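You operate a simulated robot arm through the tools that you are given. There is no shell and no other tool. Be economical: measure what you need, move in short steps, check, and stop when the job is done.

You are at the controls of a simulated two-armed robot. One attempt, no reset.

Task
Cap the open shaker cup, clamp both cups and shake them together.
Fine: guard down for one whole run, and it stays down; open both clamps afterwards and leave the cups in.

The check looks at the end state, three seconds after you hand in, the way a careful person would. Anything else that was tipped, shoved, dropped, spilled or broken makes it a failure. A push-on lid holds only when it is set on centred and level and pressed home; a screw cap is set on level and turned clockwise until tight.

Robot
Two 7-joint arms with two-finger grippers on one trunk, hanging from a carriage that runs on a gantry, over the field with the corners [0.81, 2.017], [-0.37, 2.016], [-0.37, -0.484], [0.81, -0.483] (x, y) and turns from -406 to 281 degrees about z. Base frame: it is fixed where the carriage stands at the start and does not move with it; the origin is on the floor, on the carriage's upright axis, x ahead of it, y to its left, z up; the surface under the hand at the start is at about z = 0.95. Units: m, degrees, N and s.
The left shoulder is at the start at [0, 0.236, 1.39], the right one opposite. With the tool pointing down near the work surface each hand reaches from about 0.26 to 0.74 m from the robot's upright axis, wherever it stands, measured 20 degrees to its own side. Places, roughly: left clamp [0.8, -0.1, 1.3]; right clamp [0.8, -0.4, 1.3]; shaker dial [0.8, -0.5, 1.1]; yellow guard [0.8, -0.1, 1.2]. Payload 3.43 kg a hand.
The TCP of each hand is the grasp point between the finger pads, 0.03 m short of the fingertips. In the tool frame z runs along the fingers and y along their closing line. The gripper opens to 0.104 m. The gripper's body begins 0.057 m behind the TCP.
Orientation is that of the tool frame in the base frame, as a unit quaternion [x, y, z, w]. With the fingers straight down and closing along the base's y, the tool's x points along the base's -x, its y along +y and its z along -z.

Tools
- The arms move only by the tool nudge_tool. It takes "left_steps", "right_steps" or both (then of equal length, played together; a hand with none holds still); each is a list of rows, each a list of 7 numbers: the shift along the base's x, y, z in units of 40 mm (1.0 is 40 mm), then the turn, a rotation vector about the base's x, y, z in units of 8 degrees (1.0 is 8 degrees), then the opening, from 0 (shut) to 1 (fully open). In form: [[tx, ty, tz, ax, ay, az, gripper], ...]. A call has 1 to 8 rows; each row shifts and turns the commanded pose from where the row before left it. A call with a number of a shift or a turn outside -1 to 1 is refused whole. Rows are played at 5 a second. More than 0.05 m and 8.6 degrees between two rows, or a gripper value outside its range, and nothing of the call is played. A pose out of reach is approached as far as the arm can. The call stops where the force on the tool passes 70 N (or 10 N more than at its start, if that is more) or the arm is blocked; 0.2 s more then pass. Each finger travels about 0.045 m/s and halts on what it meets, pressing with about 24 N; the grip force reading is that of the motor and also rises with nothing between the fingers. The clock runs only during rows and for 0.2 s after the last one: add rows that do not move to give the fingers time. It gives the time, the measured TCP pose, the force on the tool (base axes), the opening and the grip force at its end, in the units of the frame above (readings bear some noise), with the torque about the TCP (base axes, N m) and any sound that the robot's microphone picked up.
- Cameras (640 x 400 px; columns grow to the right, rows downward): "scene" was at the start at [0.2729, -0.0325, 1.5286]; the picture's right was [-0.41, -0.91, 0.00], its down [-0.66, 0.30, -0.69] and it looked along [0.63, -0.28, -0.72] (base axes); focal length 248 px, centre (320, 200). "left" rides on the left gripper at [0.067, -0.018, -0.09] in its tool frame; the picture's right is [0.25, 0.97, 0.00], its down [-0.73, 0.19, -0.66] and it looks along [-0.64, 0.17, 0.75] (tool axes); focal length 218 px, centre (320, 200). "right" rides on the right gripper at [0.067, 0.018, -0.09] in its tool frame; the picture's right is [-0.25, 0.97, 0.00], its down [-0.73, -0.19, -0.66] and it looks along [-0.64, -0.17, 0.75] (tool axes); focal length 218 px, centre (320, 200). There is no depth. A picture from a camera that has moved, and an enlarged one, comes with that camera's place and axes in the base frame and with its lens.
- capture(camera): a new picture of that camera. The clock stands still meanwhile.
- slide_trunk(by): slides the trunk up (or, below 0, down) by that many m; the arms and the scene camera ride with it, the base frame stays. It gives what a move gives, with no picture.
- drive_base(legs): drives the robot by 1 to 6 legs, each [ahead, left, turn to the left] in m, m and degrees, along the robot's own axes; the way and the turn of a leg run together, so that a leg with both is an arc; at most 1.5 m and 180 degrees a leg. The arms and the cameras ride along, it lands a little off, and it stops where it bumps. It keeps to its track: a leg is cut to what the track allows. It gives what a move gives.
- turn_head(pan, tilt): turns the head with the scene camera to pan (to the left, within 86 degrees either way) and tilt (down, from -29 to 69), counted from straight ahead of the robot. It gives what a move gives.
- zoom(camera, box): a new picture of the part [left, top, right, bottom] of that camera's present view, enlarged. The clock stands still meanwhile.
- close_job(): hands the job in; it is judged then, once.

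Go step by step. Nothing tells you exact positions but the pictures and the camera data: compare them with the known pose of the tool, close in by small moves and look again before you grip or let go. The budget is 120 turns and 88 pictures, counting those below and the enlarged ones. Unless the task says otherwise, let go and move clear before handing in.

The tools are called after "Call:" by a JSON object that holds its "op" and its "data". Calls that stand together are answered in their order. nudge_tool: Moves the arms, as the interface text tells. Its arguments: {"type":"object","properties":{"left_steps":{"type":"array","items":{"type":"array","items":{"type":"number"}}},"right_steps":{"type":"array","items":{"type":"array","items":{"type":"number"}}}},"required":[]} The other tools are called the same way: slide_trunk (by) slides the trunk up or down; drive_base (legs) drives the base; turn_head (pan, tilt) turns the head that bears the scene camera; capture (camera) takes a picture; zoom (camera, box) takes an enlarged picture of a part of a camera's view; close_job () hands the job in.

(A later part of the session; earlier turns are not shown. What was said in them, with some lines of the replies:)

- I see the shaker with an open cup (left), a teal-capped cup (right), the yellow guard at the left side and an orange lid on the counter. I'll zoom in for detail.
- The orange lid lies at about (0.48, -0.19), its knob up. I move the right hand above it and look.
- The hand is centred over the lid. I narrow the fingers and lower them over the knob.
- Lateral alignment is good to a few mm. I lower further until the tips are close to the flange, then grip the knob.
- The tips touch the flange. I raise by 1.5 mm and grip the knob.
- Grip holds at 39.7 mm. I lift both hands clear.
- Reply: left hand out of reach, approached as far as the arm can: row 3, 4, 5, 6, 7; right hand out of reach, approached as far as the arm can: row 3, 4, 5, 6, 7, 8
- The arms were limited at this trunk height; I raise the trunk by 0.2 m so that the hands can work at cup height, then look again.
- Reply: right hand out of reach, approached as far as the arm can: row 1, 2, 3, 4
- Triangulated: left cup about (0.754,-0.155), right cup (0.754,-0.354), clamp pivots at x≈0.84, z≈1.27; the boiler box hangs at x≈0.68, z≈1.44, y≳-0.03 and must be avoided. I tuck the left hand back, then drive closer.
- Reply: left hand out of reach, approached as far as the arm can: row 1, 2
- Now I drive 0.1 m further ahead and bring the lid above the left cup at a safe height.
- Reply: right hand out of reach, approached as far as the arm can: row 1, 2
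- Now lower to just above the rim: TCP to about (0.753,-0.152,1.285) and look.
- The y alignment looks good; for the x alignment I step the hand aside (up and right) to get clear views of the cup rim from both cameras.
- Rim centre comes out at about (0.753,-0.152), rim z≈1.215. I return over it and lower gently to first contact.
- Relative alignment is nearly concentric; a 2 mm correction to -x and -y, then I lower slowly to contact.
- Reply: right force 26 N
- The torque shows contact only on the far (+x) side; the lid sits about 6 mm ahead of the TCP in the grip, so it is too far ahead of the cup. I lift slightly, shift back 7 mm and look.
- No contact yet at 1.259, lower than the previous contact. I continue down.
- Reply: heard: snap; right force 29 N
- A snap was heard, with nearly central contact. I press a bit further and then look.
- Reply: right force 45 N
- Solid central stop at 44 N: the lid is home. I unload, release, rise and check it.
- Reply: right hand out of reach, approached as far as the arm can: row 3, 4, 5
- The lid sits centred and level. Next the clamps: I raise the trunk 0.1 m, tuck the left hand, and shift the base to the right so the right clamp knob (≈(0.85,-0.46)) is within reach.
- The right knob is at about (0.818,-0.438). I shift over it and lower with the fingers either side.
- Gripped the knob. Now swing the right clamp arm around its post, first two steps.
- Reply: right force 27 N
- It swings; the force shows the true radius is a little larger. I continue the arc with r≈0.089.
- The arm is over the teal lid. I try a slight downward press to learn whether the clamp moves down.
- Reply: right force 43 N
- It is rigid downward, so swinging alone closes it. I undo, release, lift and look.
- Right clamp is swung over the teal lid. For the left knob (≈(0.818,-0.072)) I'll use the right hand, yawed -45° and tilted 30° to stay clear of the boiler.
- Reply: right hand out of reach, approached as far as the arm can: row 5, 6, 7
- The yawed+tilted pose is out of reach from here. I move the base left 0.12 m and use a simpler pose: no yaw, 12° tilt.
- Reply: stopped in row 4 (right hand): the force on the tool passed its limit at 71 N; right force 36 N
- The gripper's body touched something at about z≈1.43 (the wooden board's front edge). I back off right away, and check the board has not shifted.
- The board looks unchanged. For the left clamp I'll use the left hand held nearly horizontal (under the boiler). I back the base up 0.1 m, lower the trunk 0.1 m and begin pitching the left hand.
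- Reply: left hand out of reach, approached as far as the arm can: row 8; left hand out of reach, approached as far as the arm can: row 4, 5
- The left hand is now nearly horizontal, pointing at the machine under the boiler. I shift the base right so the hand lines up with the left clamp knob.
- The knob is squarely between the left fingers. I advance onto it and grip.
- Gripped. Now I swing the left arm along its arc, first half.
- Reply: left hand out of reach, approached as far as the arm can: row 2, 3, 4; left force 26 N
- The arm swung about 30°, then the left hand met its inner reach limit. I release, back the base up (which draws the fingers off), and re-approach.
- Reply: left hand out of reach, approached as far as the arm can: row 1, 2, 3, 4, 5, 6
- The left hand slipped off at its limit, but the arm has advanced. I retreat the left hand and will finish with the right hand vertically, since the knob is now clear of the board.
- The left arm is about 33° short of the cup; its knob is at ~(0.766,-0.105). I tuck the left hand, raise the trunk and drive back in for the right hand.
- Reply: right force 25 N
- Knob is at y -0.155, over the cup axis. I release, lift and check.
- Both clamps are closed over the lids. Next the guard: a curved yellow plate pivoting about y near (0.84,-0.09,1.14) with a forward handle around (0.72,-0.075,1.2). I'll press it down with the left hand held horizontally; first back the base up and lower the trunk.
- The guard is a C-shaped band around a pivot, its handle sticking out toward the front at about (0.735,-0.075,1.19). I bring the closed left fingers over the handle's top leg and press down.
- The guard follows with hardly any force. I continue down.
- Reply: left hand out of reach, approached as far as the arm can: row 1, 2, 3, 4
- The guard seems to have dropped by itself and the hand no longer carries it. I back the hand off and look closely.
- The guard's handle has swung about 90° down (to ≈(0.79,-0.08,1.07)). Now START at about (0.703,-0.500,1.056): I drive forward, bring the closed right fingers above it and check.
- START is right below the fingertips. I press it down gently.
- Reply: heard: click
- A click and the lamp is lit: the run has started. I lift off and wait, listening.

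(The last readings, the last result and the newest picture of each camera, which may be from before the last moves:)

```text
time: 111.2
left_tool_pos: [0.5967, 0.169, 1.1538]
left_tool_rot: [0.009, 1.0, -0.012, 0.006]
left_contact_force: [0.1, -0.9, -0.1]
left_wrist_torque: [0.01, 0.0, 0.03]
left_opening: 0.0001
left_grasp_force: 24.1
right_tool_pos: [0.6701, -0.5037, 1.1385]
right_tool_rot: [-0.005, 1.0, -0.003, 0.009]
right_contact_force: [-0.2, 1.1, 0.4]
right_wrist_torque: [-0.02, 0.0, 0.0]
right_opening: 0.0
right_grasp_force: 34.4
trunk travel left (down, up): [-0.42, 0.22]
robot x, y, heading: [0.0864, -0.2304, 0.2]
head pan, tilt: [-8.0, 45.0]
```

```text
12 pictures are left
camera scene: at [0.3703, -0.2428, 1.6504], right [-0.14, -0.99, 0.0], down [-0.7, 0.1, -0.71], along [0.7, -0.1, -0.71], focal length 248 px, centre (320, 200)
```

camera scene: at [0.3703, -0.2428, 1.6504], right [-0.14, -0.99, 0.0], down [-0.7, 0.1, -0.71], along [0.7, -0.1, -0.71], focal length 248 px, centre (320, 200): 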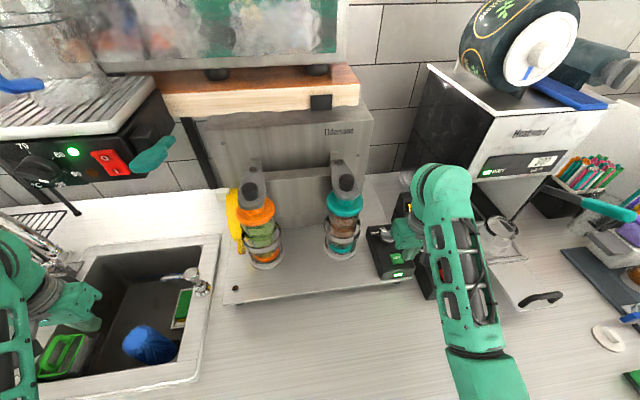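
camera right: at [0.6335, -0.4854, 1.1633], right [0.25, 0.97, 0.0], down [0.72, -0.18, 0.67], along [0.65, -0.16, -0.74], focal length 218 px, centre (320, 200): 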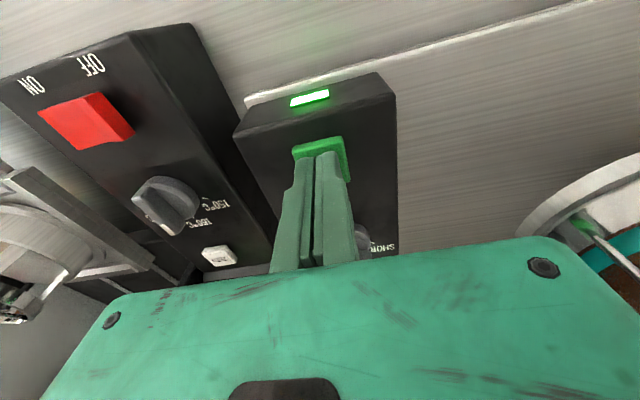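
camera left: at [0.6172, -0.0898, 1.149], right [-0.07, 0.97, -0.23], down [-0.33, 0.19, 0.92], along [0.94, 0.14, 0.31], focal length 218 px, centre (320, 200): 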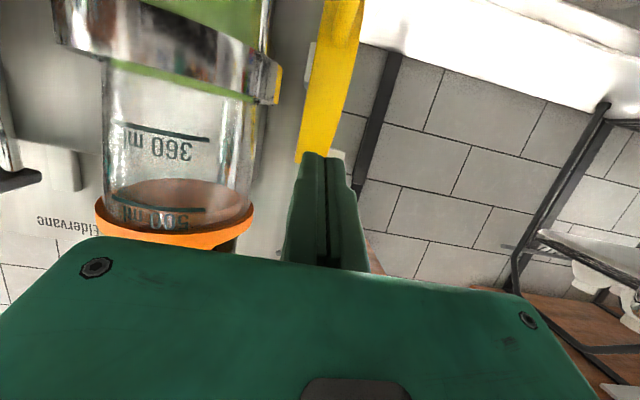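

It seems to be running. I wait for the end of the run.

Call:
{"op": "nudge_tool", "data": {"right_steps": [[0, 0, 0, 0, 0, 0, 0], [0, 0, 0, 0, 0, 0, 0], [0, 0, 0, 0, 0, 0, 0], [0, 0, 0, 0, 0, 0, 0], [0, 0, 0, 0, 0, 0, 0], [0, 0, 0, 0, 0, 0, 0], [0, 0, 0, 0, 0, 0, 0], [0, 0, 0, 0, 0, 0, 0]]}}

Call:
{"op": "nudge_tool", "data": {"right_steps": [[0, 0, 0, 0, 0, 0, 0], [0, 0, 0, 0, 0, 0, 0], [0, 0, 0, 0, 0, 0, 0], [0, 0, 0, 0, 0, 0, 0], [0, 0, 0, 0, 0, 0, 0], [0, 0, 0, 0, 0, 0, 0], [0, 0, 0, 0, 0, 0, 0], [0, 0, 0, 0, 0, 0, 0]]}}

Call:
{"op": "nudge_tool", "data": {"right_steps": [[0, 0, 0, 0, 0, 0, 0], [0, 0, 0, 0, 0, 0, 0], [0, 0, 0, 0, 0, 0, 0], [0, 0, 0, 0, 0, 0, 0], [0, 0, 0, 0, 0, 0, 0], [0, 0, 0, 0, 0, 0, 0], [0, 0, 0, 0, 0, 0, 0], [0, 0, 0, 0, 0, 0, 0]]}}

Call:
{"op": "zoom", "data": {"camera": "scene", "box": [220, 140, 440, 300]}}

```text
time: 113.0
left_tool_pos: [0.5977, 0.1695, 1.1529]
left_tool_rot: [0.01, 1.0, -0.011, 0.006]
left_contact_force: [0.1, 0.1, 0.2]
left_wrist_torque: [-0.02, -0.03, -0.01]
left_opening: 0.0
left_grasp_force: 23.9
right_tool_pos: [0.67, -0.5014, 1.1388]
right_tool_rot: [-0.004, 1.0, -0.003, 0.008]
right_contact_force: [0.3, 0.3, -0.4]
right_wrist_torque: [0.01, 0.01, -0.01]
right_opening: 0.0001
right_grasp_force: 34.6
trunk travel left (down, up): [-0.42, 0.22]
robot x, y, heading: [0.0856, -0.2331, 0.0]
head pan, tilt: [-8.0, 45.0]
```

```text
time: 114.8
left_tool_pos: [0.5969, 0.1696, 1.1538]
left_tool_rot: [0.01, 1.0, -0.011, 0.006]
left_contact_force: [-0.7, 0.9, -0.2]
left_wrist_torque: [0.0, -0.01, -0.01]
left_opening: 0.0
left_grasp_force: 24.5
right_tool_pos: [0.669, -0.5029, 1.1397]
right_tool_rot: [-0.004, 1.0, -0.002, 0.007]
right_contact_force: [-0.5, -0.5, 0.0]
right_wrist_torque: [-0.01, -0.02, 0.01]
right_opening: 0.0001
right_grasp_force: 34.8
trunk travel left (down, up): [-0.42, 0.22]
robot x, y, heading: [0.0902, -0.232, 0.1]
head pan, tilt: [-8.0, 45.0]
```

```text
time: 116.7
left_tool_pos: [0.5977, 0.1697, 1.1525]
left_tool_rot: [0.01, 1.0, -0.012, 0.006]
left_contact_force: [-0.6, -0.4, 0.1]
left_wrist_torque: [0.0, 0.02, -0.02]
left_opening: 0.0
left_grasp_force: 24.0
right_tool_pos: [0.669, -0.501, 1.1395]
right_tool_rot: [-0.004, 1.0, -0.003, 0.008]
right_contact_force: [0.9, 1.1, -0.6]
right_wrist_torque: [0.01, 0.01, 0.01]
right_opening: 0.0
right_grasp_force: 35.2
trunk travel left (down, up): [-0.42, 0.22]
robot x, y, heading: [0.0909, -0.235, 0.2]
head pan, tilt: [-8.0, 45.0]
```

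```text
2.50 times, centred on (330, 220) of scene
camera zoom: at [0.3703, -0.2428, 1.6504], right [-0.14, -0.99, 0.0], down [-0.7, 0.1, -0.71], along [0.7, -0.1, -0.71], focal length 620 px, centre (295, 150)
```

zoom: 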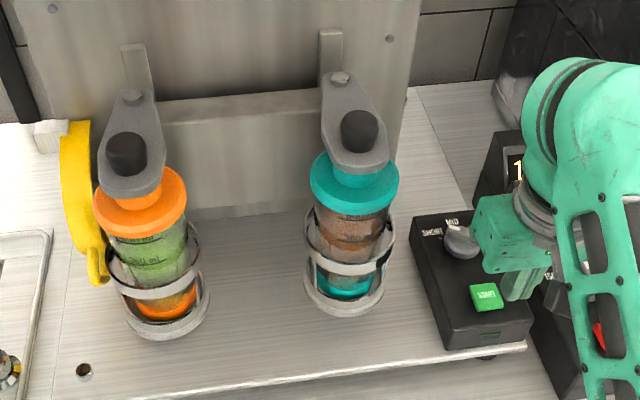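

Call:
{"op": "nudge_tool", "data": {"right_steps": [[0, 0, 0, 0, 0, 0, 0], [0, 0, 0, 0, 0, 0, 0], [0, 0, 0, 0, 0, 0, 0], [0, 0, 0, 0, 0, 0, 0], [0, 0, 0, 0, 0, 0, 0], [0, 0, 0, 0, 0, 0, 0], [0, 0, 0, 0, 0, 0, 0], [0, 0, 0, 0, 0, 0, 0]]}}

Call:
{"op": "zoom", "data": {"camera": "scene", "box": [350, 210, 450, 300]}}

```text
time: 118.5
left_tool_pos: [0.5967, 0.1693, 1.1531]
left_tool_rot: [0.01, 1.0, -0.013, 0.006]
left_contact_force: [-0.3, 0.1, 0.5]
left_wrist_torque: [0.0, -0.04, -0.01]
left_opening: 0.0
left_grasp_force: 24.1
right_tool_pos: [0.6693, -0.5028, 1.1393]
right_tool_rot: [-0.004, 1.0, -0.003, 0.008]
right_contact_force: [0.1, -0.6, 0.0]
right_wrist_torque: [-0.01, -0.02, 0.02]
right_opening: 0.0002
right_grasp_force: 34.9
trunk travel left (down, up): [-0.42, 0.22]
robot x, y, heading: [0.0893, -0.2304, 0.4]
head pan, tilt: [-8.0, 45.0]
```

```text
4.44 times, centred on (400, 255) of scene
camera zoom: at [0.3703, -0.2428, 1.6504], right [-0.14, -0.99, 0.0], down [-0.7, 0.1, -0.71], along [0.7, -0.1, -0.71], focal length 1102 px, centre (-36, -44)
```

zoom: 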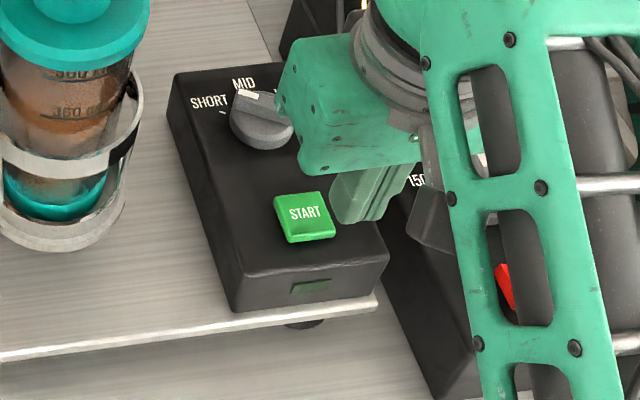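

The lamp has gone out: the run is complete. Now to open the clamps: I raise the trunk, tuck the left hand, lift the right hand and drive in to the earlier working position.

Call:
{"op": "nudge_tool", "data": {"left_steps": [[-0.9, 0, 0, 0, 0, 0, 0], [-0.9, 0, 0, 0, 0, 0, 0], [-0.9, 0, 0, 0, 0, 0, 0], [-0.9, 0, 0, 0, 0, 0, 0], [-0.9, 0, 0, 0, 0, 0, 0]], "right_steps": [[-0.6, -0.2, 0.2, 0, 0, 0, 0.3], [-0.6, -0.2, 0.2, 0, 0, 0, 0.5], [-0.5, -0.2, 0.2, 0, 0, 0, 0.65], [0, 0, 0.2, 0, 0, 0, 0.65], [0, 0, 0, 0, 0, 0, 0.65]]}}

Call:
{"op": "slide_trunk", "data": {"by": 0.2}}

Call:
{"op": "drive_base", "data": {"legs": [[0.12, 0.06, 0]]}}

```text
time: 119.7
left_tool_pos: [0.419, 0.1688, 1.1471]
left_tool_rot: [0.009, 1.0, -0.011, 0.01]
left_contact_force: [-0.9, 0.2, -0.3]
left_wrist_torque: [0.01, -0.02, 0.02]
left_opening: 0.0
left_grasp_force: 23.9
left hand out of reach, approached as far as the arm can: row 5
right_tool_pos: [0.6018, -0.5262, 1.1687]
right_tool_rot: [-0.005, 1.0, -0.003, 0.008]
right_contact_force: [-0.4, -0.1, -0.3]
right_wrist_torque: [0.0, 0.0, 0.01]
right_opening: 0.0677
right_grasp_force: 0.1
trunk travel left (down, up): [-0.42, 0.22]
robot x, y, heading: [0.0884, -0.2309, -0.1]
head pan, tilt: [-8.0, 45.0]
```

```text
time: 121.8
left_tool_pos: [0.4207, 0.1686, 1.346]
left_tool_rot: [0.009, 1.0, -0.011, 0.007]
left_contact_force: [-0.4, -0.5, 0.7]
left_wrist_torque: [-0.02, 0.01, 0.0]
left_opening: 0.0
left_grasp_force: 24.0
right_tool_pos: [0.6014, -0.5255, 1.368]
right_tool_rot: [-0.005, 1.0, -0.003, 0.008]
right_contact_force: [-0.1, -0.6, 0.3]
right_wrist_torque: [0.03, -0.01, -0.02]
right_opening: 0.0678
right_grasp_force: 0.1
trunk travel left (down, up): [-0.62, 0.02]
robot x, y, heading: [0.0899, -0.2326, -0.2]
head pan, tilt: [-8.0, 45.0]
```

```text
time: 123.1
left_tool_pos: [0.5378, 0.229, 1.3465]
left_tool_rot: [0.009, 1.0, -0.01, 0.008]
left_contact_force: [-0.1, 0.6, -0.4]
left_wrist_torque: [-0.03, 0.0, 0.04]
left_opening: 0.0
left_grasp_force: 24.3
right_tool_pos: [0.718, -0.467, 1.3687]
right_tool_rot: [-0.004, 1.0, -0.003, 0.008]
right_contact_force: [-0.5, 0.2, -0.6]
right_wrist_torque: [0.03, -0.02, 0.0]
right_opening: 0.0675
right_grasp_force: 0.1
trunk travel left (down, up): [-0.62, 0.02]
robot x, y, heading: [0.2078, -0.1755, 0.2]
head pan, tilt: [-8.0, 45.0]
```

Call:
{"op": "nudge_tool", "data": {"right_steps": [[0.32, 0.9, 0, 0, 0, 0, 0.65], [0.32, 0.95, -0.2, 0, 0, 0, 0.65], [0.3, 0.95, -0.3, 0, 0, 0, 0.65], [0, 0, 0, 0, 0, 0, 0.65]]}}

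Call:
{"op": "capture", "data": {"camera": "right"}}

```text
time: 124.1
left_tool_pos: [0.5372, 0.23, 1.3459]
left_tool_rot: [0.01, 1.0, -0.011, 0.008]
left_contact_force: [-0.4, 0.3, 0.1]
left_wrist_torque: [-0.02, 0.02, 0.02]
left_opening: 0.0
left_grasp_force: 24.5
right_tool_pos: [0.7548, -0.3545, 1.3499]
right_tool_rot: [-0.004, 1.0, -0.002, 0.008]
right_contact_force: [-0.3, -0.6, -0.2]
right_wrist_torque: [-0.01, -0.03, 0.01]
right_opening: 0.0679
right_grasp_force: 0.1
trunk travel left (down, up): [-0.62, 0.02]
robot x, y, heading: [0.2024, -0.1724, 0.1]
head pan, tilt: [-8.0, 45.0]
```

```text
9 pictures are left
camera right: at [0.6861, -0.3374, 1.4371], right [0.25, 0.97, 0.0], down [0.72, -0.18, 0.67], along [0.65, -0.17, -0.74], focal length 218 px, centre (320, 200)
```

right: 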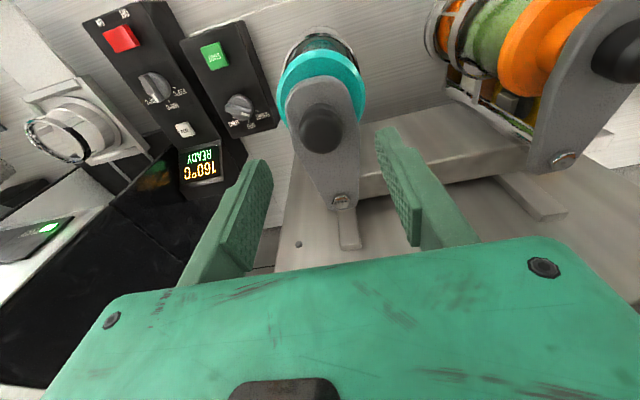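

Call:
{"op": "nudge_tool", "data": {"right_steps": [[0, 0, -0.6, 0, 0, 0, 0.65], [0, 0, -0.53, 0, 0, 0, 0.65], [0, 0, 0, 0, 0, 0, 0.1], [0, 0, 0, 0, 0, 0, 0.1], [0, 0, 0, 0, 0, 0, 0.1], [0, 0, 0, 0, 0, 0, 0.1]]}}

Call:
{"op": "nudge_tool", "data": {"right_steps": [[0.0375, -0.2875, 0, 0, 0, 0.5, 0.1], [0.0375, -0.2875, 0, 0, 0, 0.5, 0.1], [0.111, -0.269, 0, 0, 0, 0.5, 0.1], [0.111, -0.269, 0, 0, 0, 0.5, 0.1], [0.204, -0.186, 0, 0, 0, 0.5, 0.1], [0.204, -0.186, 0, 0, 0, 0.5, 0.1], [0, 0, 0, 0, 0, 0, 0.1]]}}

Call:
{"op": "nudge_tool", "data": {"right_steps": [[0.2175, -0.17, 0, 0, 0, 0.5, 0.1], [0.2175, -0.17, 0, 0, 0, 0.5, 0.1], [0.255, -0.11, 0, 0, 0, 0.5, 0.1], [0.255, -0.11, 0, 0, 0, 0.5, 0.1], [0, 0, 0, 0, 0, 0, 0.1]]}}

```text
time: 125.5
left_tool_pos: [0.5385, 0.2294, 1.3473]
left_tool_rot: [0.011, 1.0, -0.011, 0.007]
left_contact_force: [0.2, 0.0, 1.0]
left_wrist_torque: [-0.01, 0.05, -0.01]
left_opening: 0.0
left_grasp_force: 23.7
right_tool_pos: [0.7566, -0.3547, 1.3026]
right_tool_rot: [-0.003, 1.0, -0.002, 0.008]
right_contact_force: [1.7, 1.0, -1.8]
right_wrist_torque: [-0.01, -0.24, 0.02]
right_opening: 0.0331
right_grasp_force: 45.6
trunk travel left (down, up): [-0.62, 0.02]
robot x, y, heading: [0.206, -0.1733, -0.1]
head pan, tilt: [-8.0, 45.0]
```

```text
time: 127.1
left_tool_pos: [0.5372, 0.2286, 1.3465]
left_tool_rot: [0.01, 1.0, -0.01, 0.008]
left_contact_force: [-0.1, 0.9, -0.1]
left_wrist_torque: [0.0, 0.02, -0.01]
left_opening: 0.0
left_grasp_force: 24.2
right_tool_pos: [0.7833, -0.4152, 1.3025]
right_tool_rot: [-0.211, 0.977, -0.001, 0.008]
right_contact_force: [-3.9, -0.3, 0.0]
right_wrist_torque: [0.12, -0.05, 0.13]
right_opening: 0.0327
right_grasp_force: 45.4
trunk travel left (down, up): [-0.62, 0.02]
robot x, y, heading: [0.2044, -0.1724, 0.2]
head pan, tilt: [-8.0, 45.0]
```

```text
time: 128.3
left_tool_pos: [0.5375, 0.2297, 1.3467]
left_tool_rot: [0.011, 1.0, -0.009, 0.008]
left_contact_force: [0.0, 0.6, 0.1]
left_wrist_torque: [0.01, -0.01, 0.01]
left_opening: 0.0002
left_grasp_force: 23.7
right_tool_pos: [0.8238, -0.4346, 1.303]
right_tool_rot: [-0.346, 0.938, 0.001, 0.008]
right_contact_force: [0.1, 7.7, 0.3]
right_wrist_torque: [-0.02, 0.18, 0.29]
right_opening: 0.0328
right_grasp_force: 45.0
trunk travel left (down, up): [-0.62, 0.02]
robot x, y, heading: [0.2091, -0.1729, 0.1]
head pan, tilt: [-8.0, 45.0]
```

Right clamp is back at its open position. I release, lift, unyaw, and move toward the left clamp.

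Call:
{"op": "nudge_tool", "data": {"right_steps": [[0, 0, 0, 0, 0, 0, 0.65], [0, 0, 0, 0, 0, 0, 0.65], [0, 0, 0, 0, 0, 0, 0.65], [0, 0, 0.6, 0, 0, 0, 0.65], [0, 0, 0.8, 0, 0, 0, 0.65], [-0.6, 0.1, 0.6, 0, 0, -0.7, 0.65], [-0.6, 0.1, 0, 0, 0, -0.7, 0.65], [-0.5, 0, 0, 0, 0, -0.7, 0.65]]}}

Call:
{"op": "nudge_tool", "data": {"right_steps": [[0, 0.5, 0, 0, 0, -0.7, 0.65], [0, 0.5, 0, 0, 0, -0.7, 0.65], [0, 0.5, 0, 0, 0, -0.7, 0.65], [0, 0.5, 0, 0, 0, -0.7, 0.65], [0, 0.5, 0, 0.8, 0, 0, 0.65], [0, 0.5, 0, 0.8, 0, 0, 0.65], [0, 0, 0, 0, 0, 0, 0.65]]}}

Call:
{"op": "drive_base", "data": {"legs": [[0, 0.06, 0]]}}

```text
time: 130.1
left_tool_pos: [0.5374, 0.2293, 1.3472]
left_tool_rot: [0.01, 1.0, -0.01, 0.008]
left_contact_force: [0.2, -0.1, -0.1]
left_wrist_torque: [0.01, 0.04, 0.0]
left_opening: 0.0001
left_grasp_force: 24.2
right_tool_pos: [0.7559, -0.4277, 1.3825]
right_tool_rot: [-0.203, 0.979, 0.0, 0.008]
right_contact_force: [0.2, 0.5, 0.1]
right_wrist_torque: [-0.01, -0.02, 0.05]
right_opening: 0.0674
right_grasp_force: 0.0
trunk travel left (down, up): [-0.62, 0.02]
robot x, y, heading: [0.2084, -0.171, 0.1]
head pan, tilt: [-8.0, 45.0]
```

```text
time: 131.7
left_tool_pos: [0.5376, 0.2279, 1.3473]
left_tool_rot: [0.01, 1.0, -0.01, 0.008]
left_contact_force: [0.4, 0.3, 0.8]
left_wrist_torque: [0.02, 0.0, 0.02]
left_opening: 0.0
left_grasp_force: 24.1
right_tool_pos: [0.7556, -0.3061, 1.3817]
right_tool_rot: [-0.01, 0.994, 0.11, 0.01]
right_contact_force: [-0.8, 0.1, -0.9]
right_wrist_torque: [0.06, 0.01, -0.02]
right_opening: 0.0676
right_grasp_force: 0.1
trunk travel left (down, up): [-0.62, 0.02]
robot x, y, heading: [0.2104, -0.1709, -0.2]
head pan, tilt: [-8.0, 45.0]
```

```text
time: 132.7
left_tool_pos: [0.5391, 0.2874, 1.3458]
left_tool_rot: [0.01, 1.0, -0.011, 0.008]
left_contact_force: [0.1, 0.6, -1.3]
left_wrist_torque: [0.0, -0.04, 0.0]
left_opening: 0.0002
left_grasp_force: 24.0
right_tool_pos: [0.7546, -0.248, 1.3821]
right_tool_rot: [-0.009, 0.994, 0.109, 0.009]
right_contact_force: [0.5, 0.6, 0.4]
right_wrist_torque: [-0.01, -0.01, -0.02]
right_opening: 0.0675
right_grasp_force: 0.2
trunk travel left (down, up): [-0.62, 0.02]
robot x, y, heading: [0.2099, -0.1105, 0.1]
head pan, tilt: [-8.0, 45.0]
```

Call:
{"op": "nudge_tool", "data": {"right_steps": [[0, 0.8, -0.2, 0.8, 0, 0, 0.65], [-0.05, 0.8, -0.3, 0, 0, 0, 0.65], [-0.05, 0.72, -0.3, 0, 0, 0, 0.65], [0, 0, 0, 0, 0, 0, 0.65]]}}

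Call:
{"op": "capture", "data": {"camera": "right"}}

```text
time: 133.7
left_tool_pos: [0.5383, 0.2881, 1.3472]
left_tool_rot: [0.01, 1.0, -0.01, 0.008]
left_contact_force: [-0.5, -1.2, 0.3]
left_wrist_torque: [0.02, 0.0, 0.05]
left_opening: 0.0
left_grasp_force: 23.9
right_tool_pos: [0.7516, -0.1534, 1.3512]
right_tool_rot: [-0.008, 0.986, 0.165, 0.011]
right_contact_force: [-0.3, 0.0, 0.7]
right_wrist_torque: [-0.03, 0.01, 0.05]
right_opening: 0.0676
right_grasp_force: 0.0
trunk travel left (down, up): [-0.62, 0.02]
robot x, y, heading: [0.2044, -0.113, -0.2]
head pan, tilt: [-8.0, 45.0]
```

```text
8 pictures are left
camera right: at [0.6827, -0.1677, 1.4395], right [0.23, 0.92, 0.32], down [0.72, -0.38, 0.58], along [0.65, 0.1, -0.75], focal length 218 px, centre (320, 200)
```

right: 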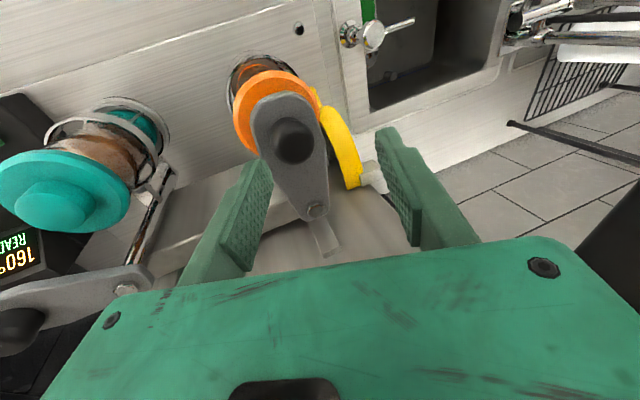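

Call:
{"op": "nudge_tool", "data": {"right_steps": [[-0.02, -0.03, -0.5, 0, 0, 0, 0.65], [0, 0, -0.53, 0, 0, 0, 0.65], [0, 0, 0, 0, 0, 0, 0.1], [0, 0, 0, 0, 0, 0, 0.1], [0, 0, 0, 0, 0, 0, 0.1], [0, 0, 0, 0, 0, 0, 0.1]]}}

Call:
{"op": "nudge_tool", "data": {"right_steps": [[0.011, 0.18, 0, 0, 0, 0, 0.1], [0.011, 0.18, 0, 0, 0, 0, 0.1], [0.056, 0.229, 0, 0, 0, 0, 0.1], [0.056, 0.229, 0, 0, 0, 0, 0.1], [0.1275, 0.2475, 0, 0, 0, 0, 0.1], [0.1275, 0.2475, 0, 0, 0, 0, 0.1], [0, 0, 0, 0, 0, 0, 0.1]]}}

```text
time: 135.1
left_tool_pos: [0.5397, 0.2873, 1.3462]
left_tool_rot: [0.011, 1.0, -0.01, 0.008]
left_contact_force: [-0.1, -1.0, 0.4]
left_wrist_torque: [0.0, 0.03, -0.01]
left_opening: 0.0
left_grasp_force: 23.9
right_tool_pos: [0.7497, -0.1588, 1.3073]
right_tool_rot: [-0.009, 0.987, 0.163, 0.01]
right_contact_force: [2.1, -3.4, -6.4]
right_wrist_torque: [0.03, -0.2, -0.07]
right_opening: 0.0324
right_grasp_force: 45.2
trunk travel left (down, up): [-0.62, 0.02]
robot x, y, heading: [0.2081, -0.1099, -0.1]
head pan, tilt: [-8.0, 45.0]
```

```text
time: 136.7
left_tool_pos: [0.5381, 0.2874, 1.3457]
left_tool_rot: [0.01, 1.0, -0.01, 0.007]
left_contact_force: [0.4, 0.5, -0.3]
left_wrist_torque: [0.03, 0.0, -0.01]
left_opening: 0.0001
left_grasp_force: 23.9
right_tool_pos: [0.7659, -0.1021, 1.3083]
right_tool_rot: [-0.01, 0.986, 0.166, 0.009]
right_contact_force: [-0.2, -0.6, 0.3]
right_wrist_torque: [0.01, -0.03, 0.0]
right_opening: 0.0105
right_grasp_force: 0.1
trunk travel left (down, up): [-0.62, 0.02]
robot x, y, heading: [0.205, -0.1142, 0.2]
head pan, tilt: [-8.0, 45.0]
```

The grip slipped off the knob. I look where the arm is.

Call:
{"op": "capture", "data": {"camera": "right"}}

```text
7 pictures are left
camera right: at [0.697, -0.1157, 1.3973], right [0.23, 0.92, 0.32], down [0.72, -0.38, 0.57], along [0.65, 0.1, -0.75], focal length 218 px, centre (320, 200)
```

right: 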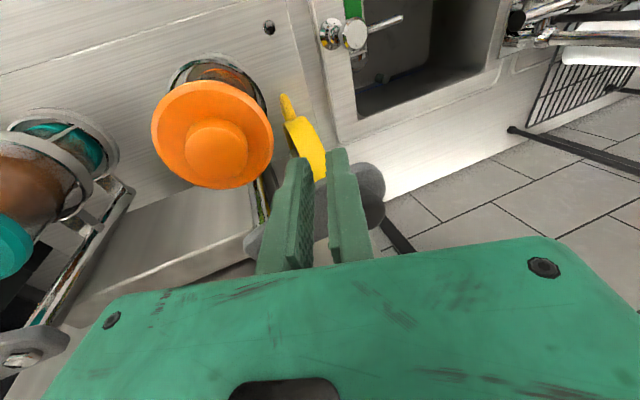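

The left arm has swung open (about 113°, close to its starting place). I lift away and verify with the scene camera.

Call:
{"op": "nudge_tool", "data": {"right_steps": [[0, -0.2, 0.5, 0, 0, 0, 0.1], [-0.2, -0.6, 0.6, -0.8, 0, 0, 0.1], [-0.2, -0.9, 0.3, -0.8, 0, 0, 0.1], [0, -1, 0, -0.8, 0, 0, 0.1], [0, -1, 0, 0, 0, 0, 0.1], [0, -1, 0, 0, 0, 0, 0.1], [0, -1, 0, 0, 0, 0, 0.1], [0, -1, 0, 0, 0, 0, 0.1]]}}

Call:
{"op": "zoom", "data": {"camera": "scene", "box": [230, 200, 430, 350]}}

```text
time: 138.5
left_tool_pos: [0.5398, 0.2879, 1.3462]
left_tool_rot: [0.01, 1.0, -0.01, 0.007]
left_contact_force: [-0.4, 0.3, 0.1]
left_wrist_torque: [0.0, -0.01, 0.01]
left_opening: 0.0
left_grasp_force: 23.7
right_tool_pos: [0.7511, -0.3697, 1.3648]
right_tool_rot: [-0.011, 1.0, -0.002, 0.007]
right_contact_force: [-0.7, -0.1, -0.2]
right_wrist_torque: [-0.02, -0.03, 0.0]
right_opening: 0.0103
right_grasp_force: 0.0
trunk travel left (down, up): [-0.62, 0.02]
robot x, y, heading: [0.2103, -0.1132, -0.1]
head pan, tilt: [-8.0, 45.0]
```

```text
2.67 times, centred on (330, 275) of scene
camera zoom: at [0.4877, -0.1237, 1.8504], right [-0.14, -0.99, 0.0], down [-0.7, 0.1, -0.71], along [0.7, -0.1, -0.71], focal length 661 px, centre (293, 0)
```

zoom: 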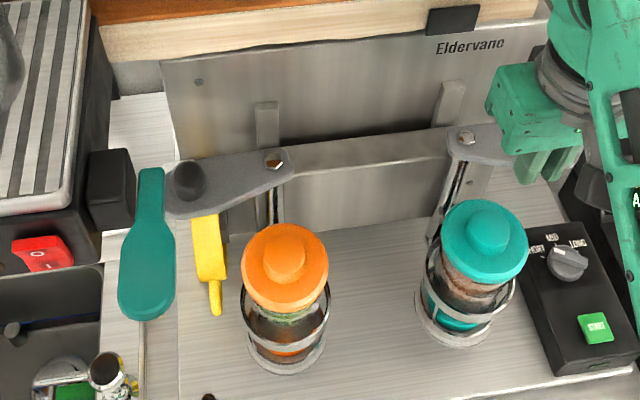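

Left clamp is open, the lid is on, the guard is still down. I back the robot off and take a last look.

Call:
{"op": "drive_base", "data": {"legs": [[-0.2, -0.05, 0]]}}

Call:
{"op": "capture", "data": {"camera": "scene"}}

Call:
{"op": "zoom", "data": {"camera": "scene", "box": [220, 150, 420, 290]}}

```text
time: 140.1
left_tool_pos: [0.3392, 0.2359, 1.3465]
left_tool_rot: [0.011, 1.0, -0.01, 0.009]
left_contact_force: [-0.8, -0.7, 0.3]
left_wrist_torque: [0.0, 0.0, -0.01]
left_opening: 0.0
left_grasp_force: 23.7
right_tool_pos: [0.5497, -0.422, 1.364]
right_tool_rot: [-0.009, 1.0, -0.002, 0.007]
right_contact_force: [0.1, 0.0, 0.0]
right_wrist_torque: [0.0, 0.02, 0.02]
right_opening: 0.0103
right_grasp_force: 0.1
trunk travel left (down, up): [-0.62, 0.02]
robot x, y, heading: [0.0079, -0.1622, -0.2]
head pan, tilt: [-8.0, 45.0]
```

```text
5 pictures are left
camera scene: at [0.2864, -0.1748, 1.8504], right [-0.14, -0.99, 0.0], down [-0.7, 0.1, -0.71], along [0.7, -0.1, -0.71], focal length 248 px, centre (320, 200)
```

scene: 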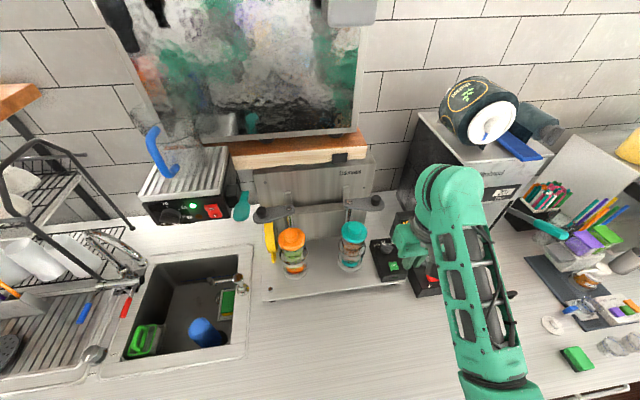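

```text
2.86 times, centred on (320, 220) of scene
camera zoom: at [0.2864, -0.1748, 1.8504], right [-0.14, -0.99, 0.0], down [-0.7, 0.1, -0.71], along [0.7, -0.1, -0.71], focal length 708 px, centre (320, 143)
```

zoom: 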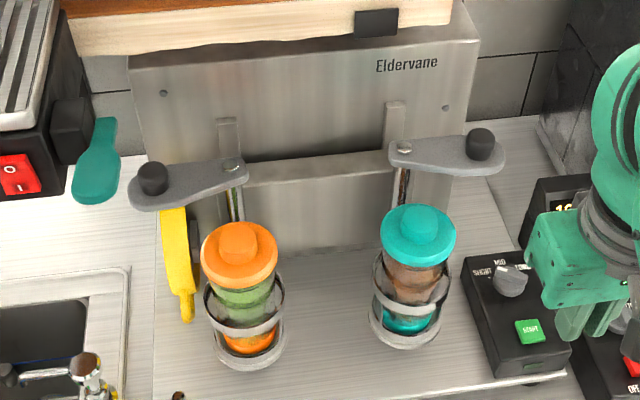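

Both clamps are open, both cups are in place with their lids on, the guard is down, and the hands are clear, so I hand in.

Call:
{"op": "close_job", "data": {}}

```text
The job is handed in.
```

The job is handed in: the open cup is capped, both cups were clamped and shaken for one run with the guard down, and both clamps are open again with the cups left in.

- **Lid:** it went on with a snap and came to a solid, central stop at about 44 N. It looked level and centred in the last picture.
- **Run:** START clicked and the lamp lit. I took the run as complete when the lamp went out, somewhere between 4 and 9 s after the start. No end sound was heard. I left the dial where it was, apparently at MID.
- **Guard:** it dropped down under light pressure before the run and was still down at the end.
- **One bump:** while reaching for the left clamp, the right gripper touched the wooden board above the shaker, with a peak of about 71 N, and I backed off at once. The board looked unmoved in the pictures afterwards, but I could not measure it exactly.
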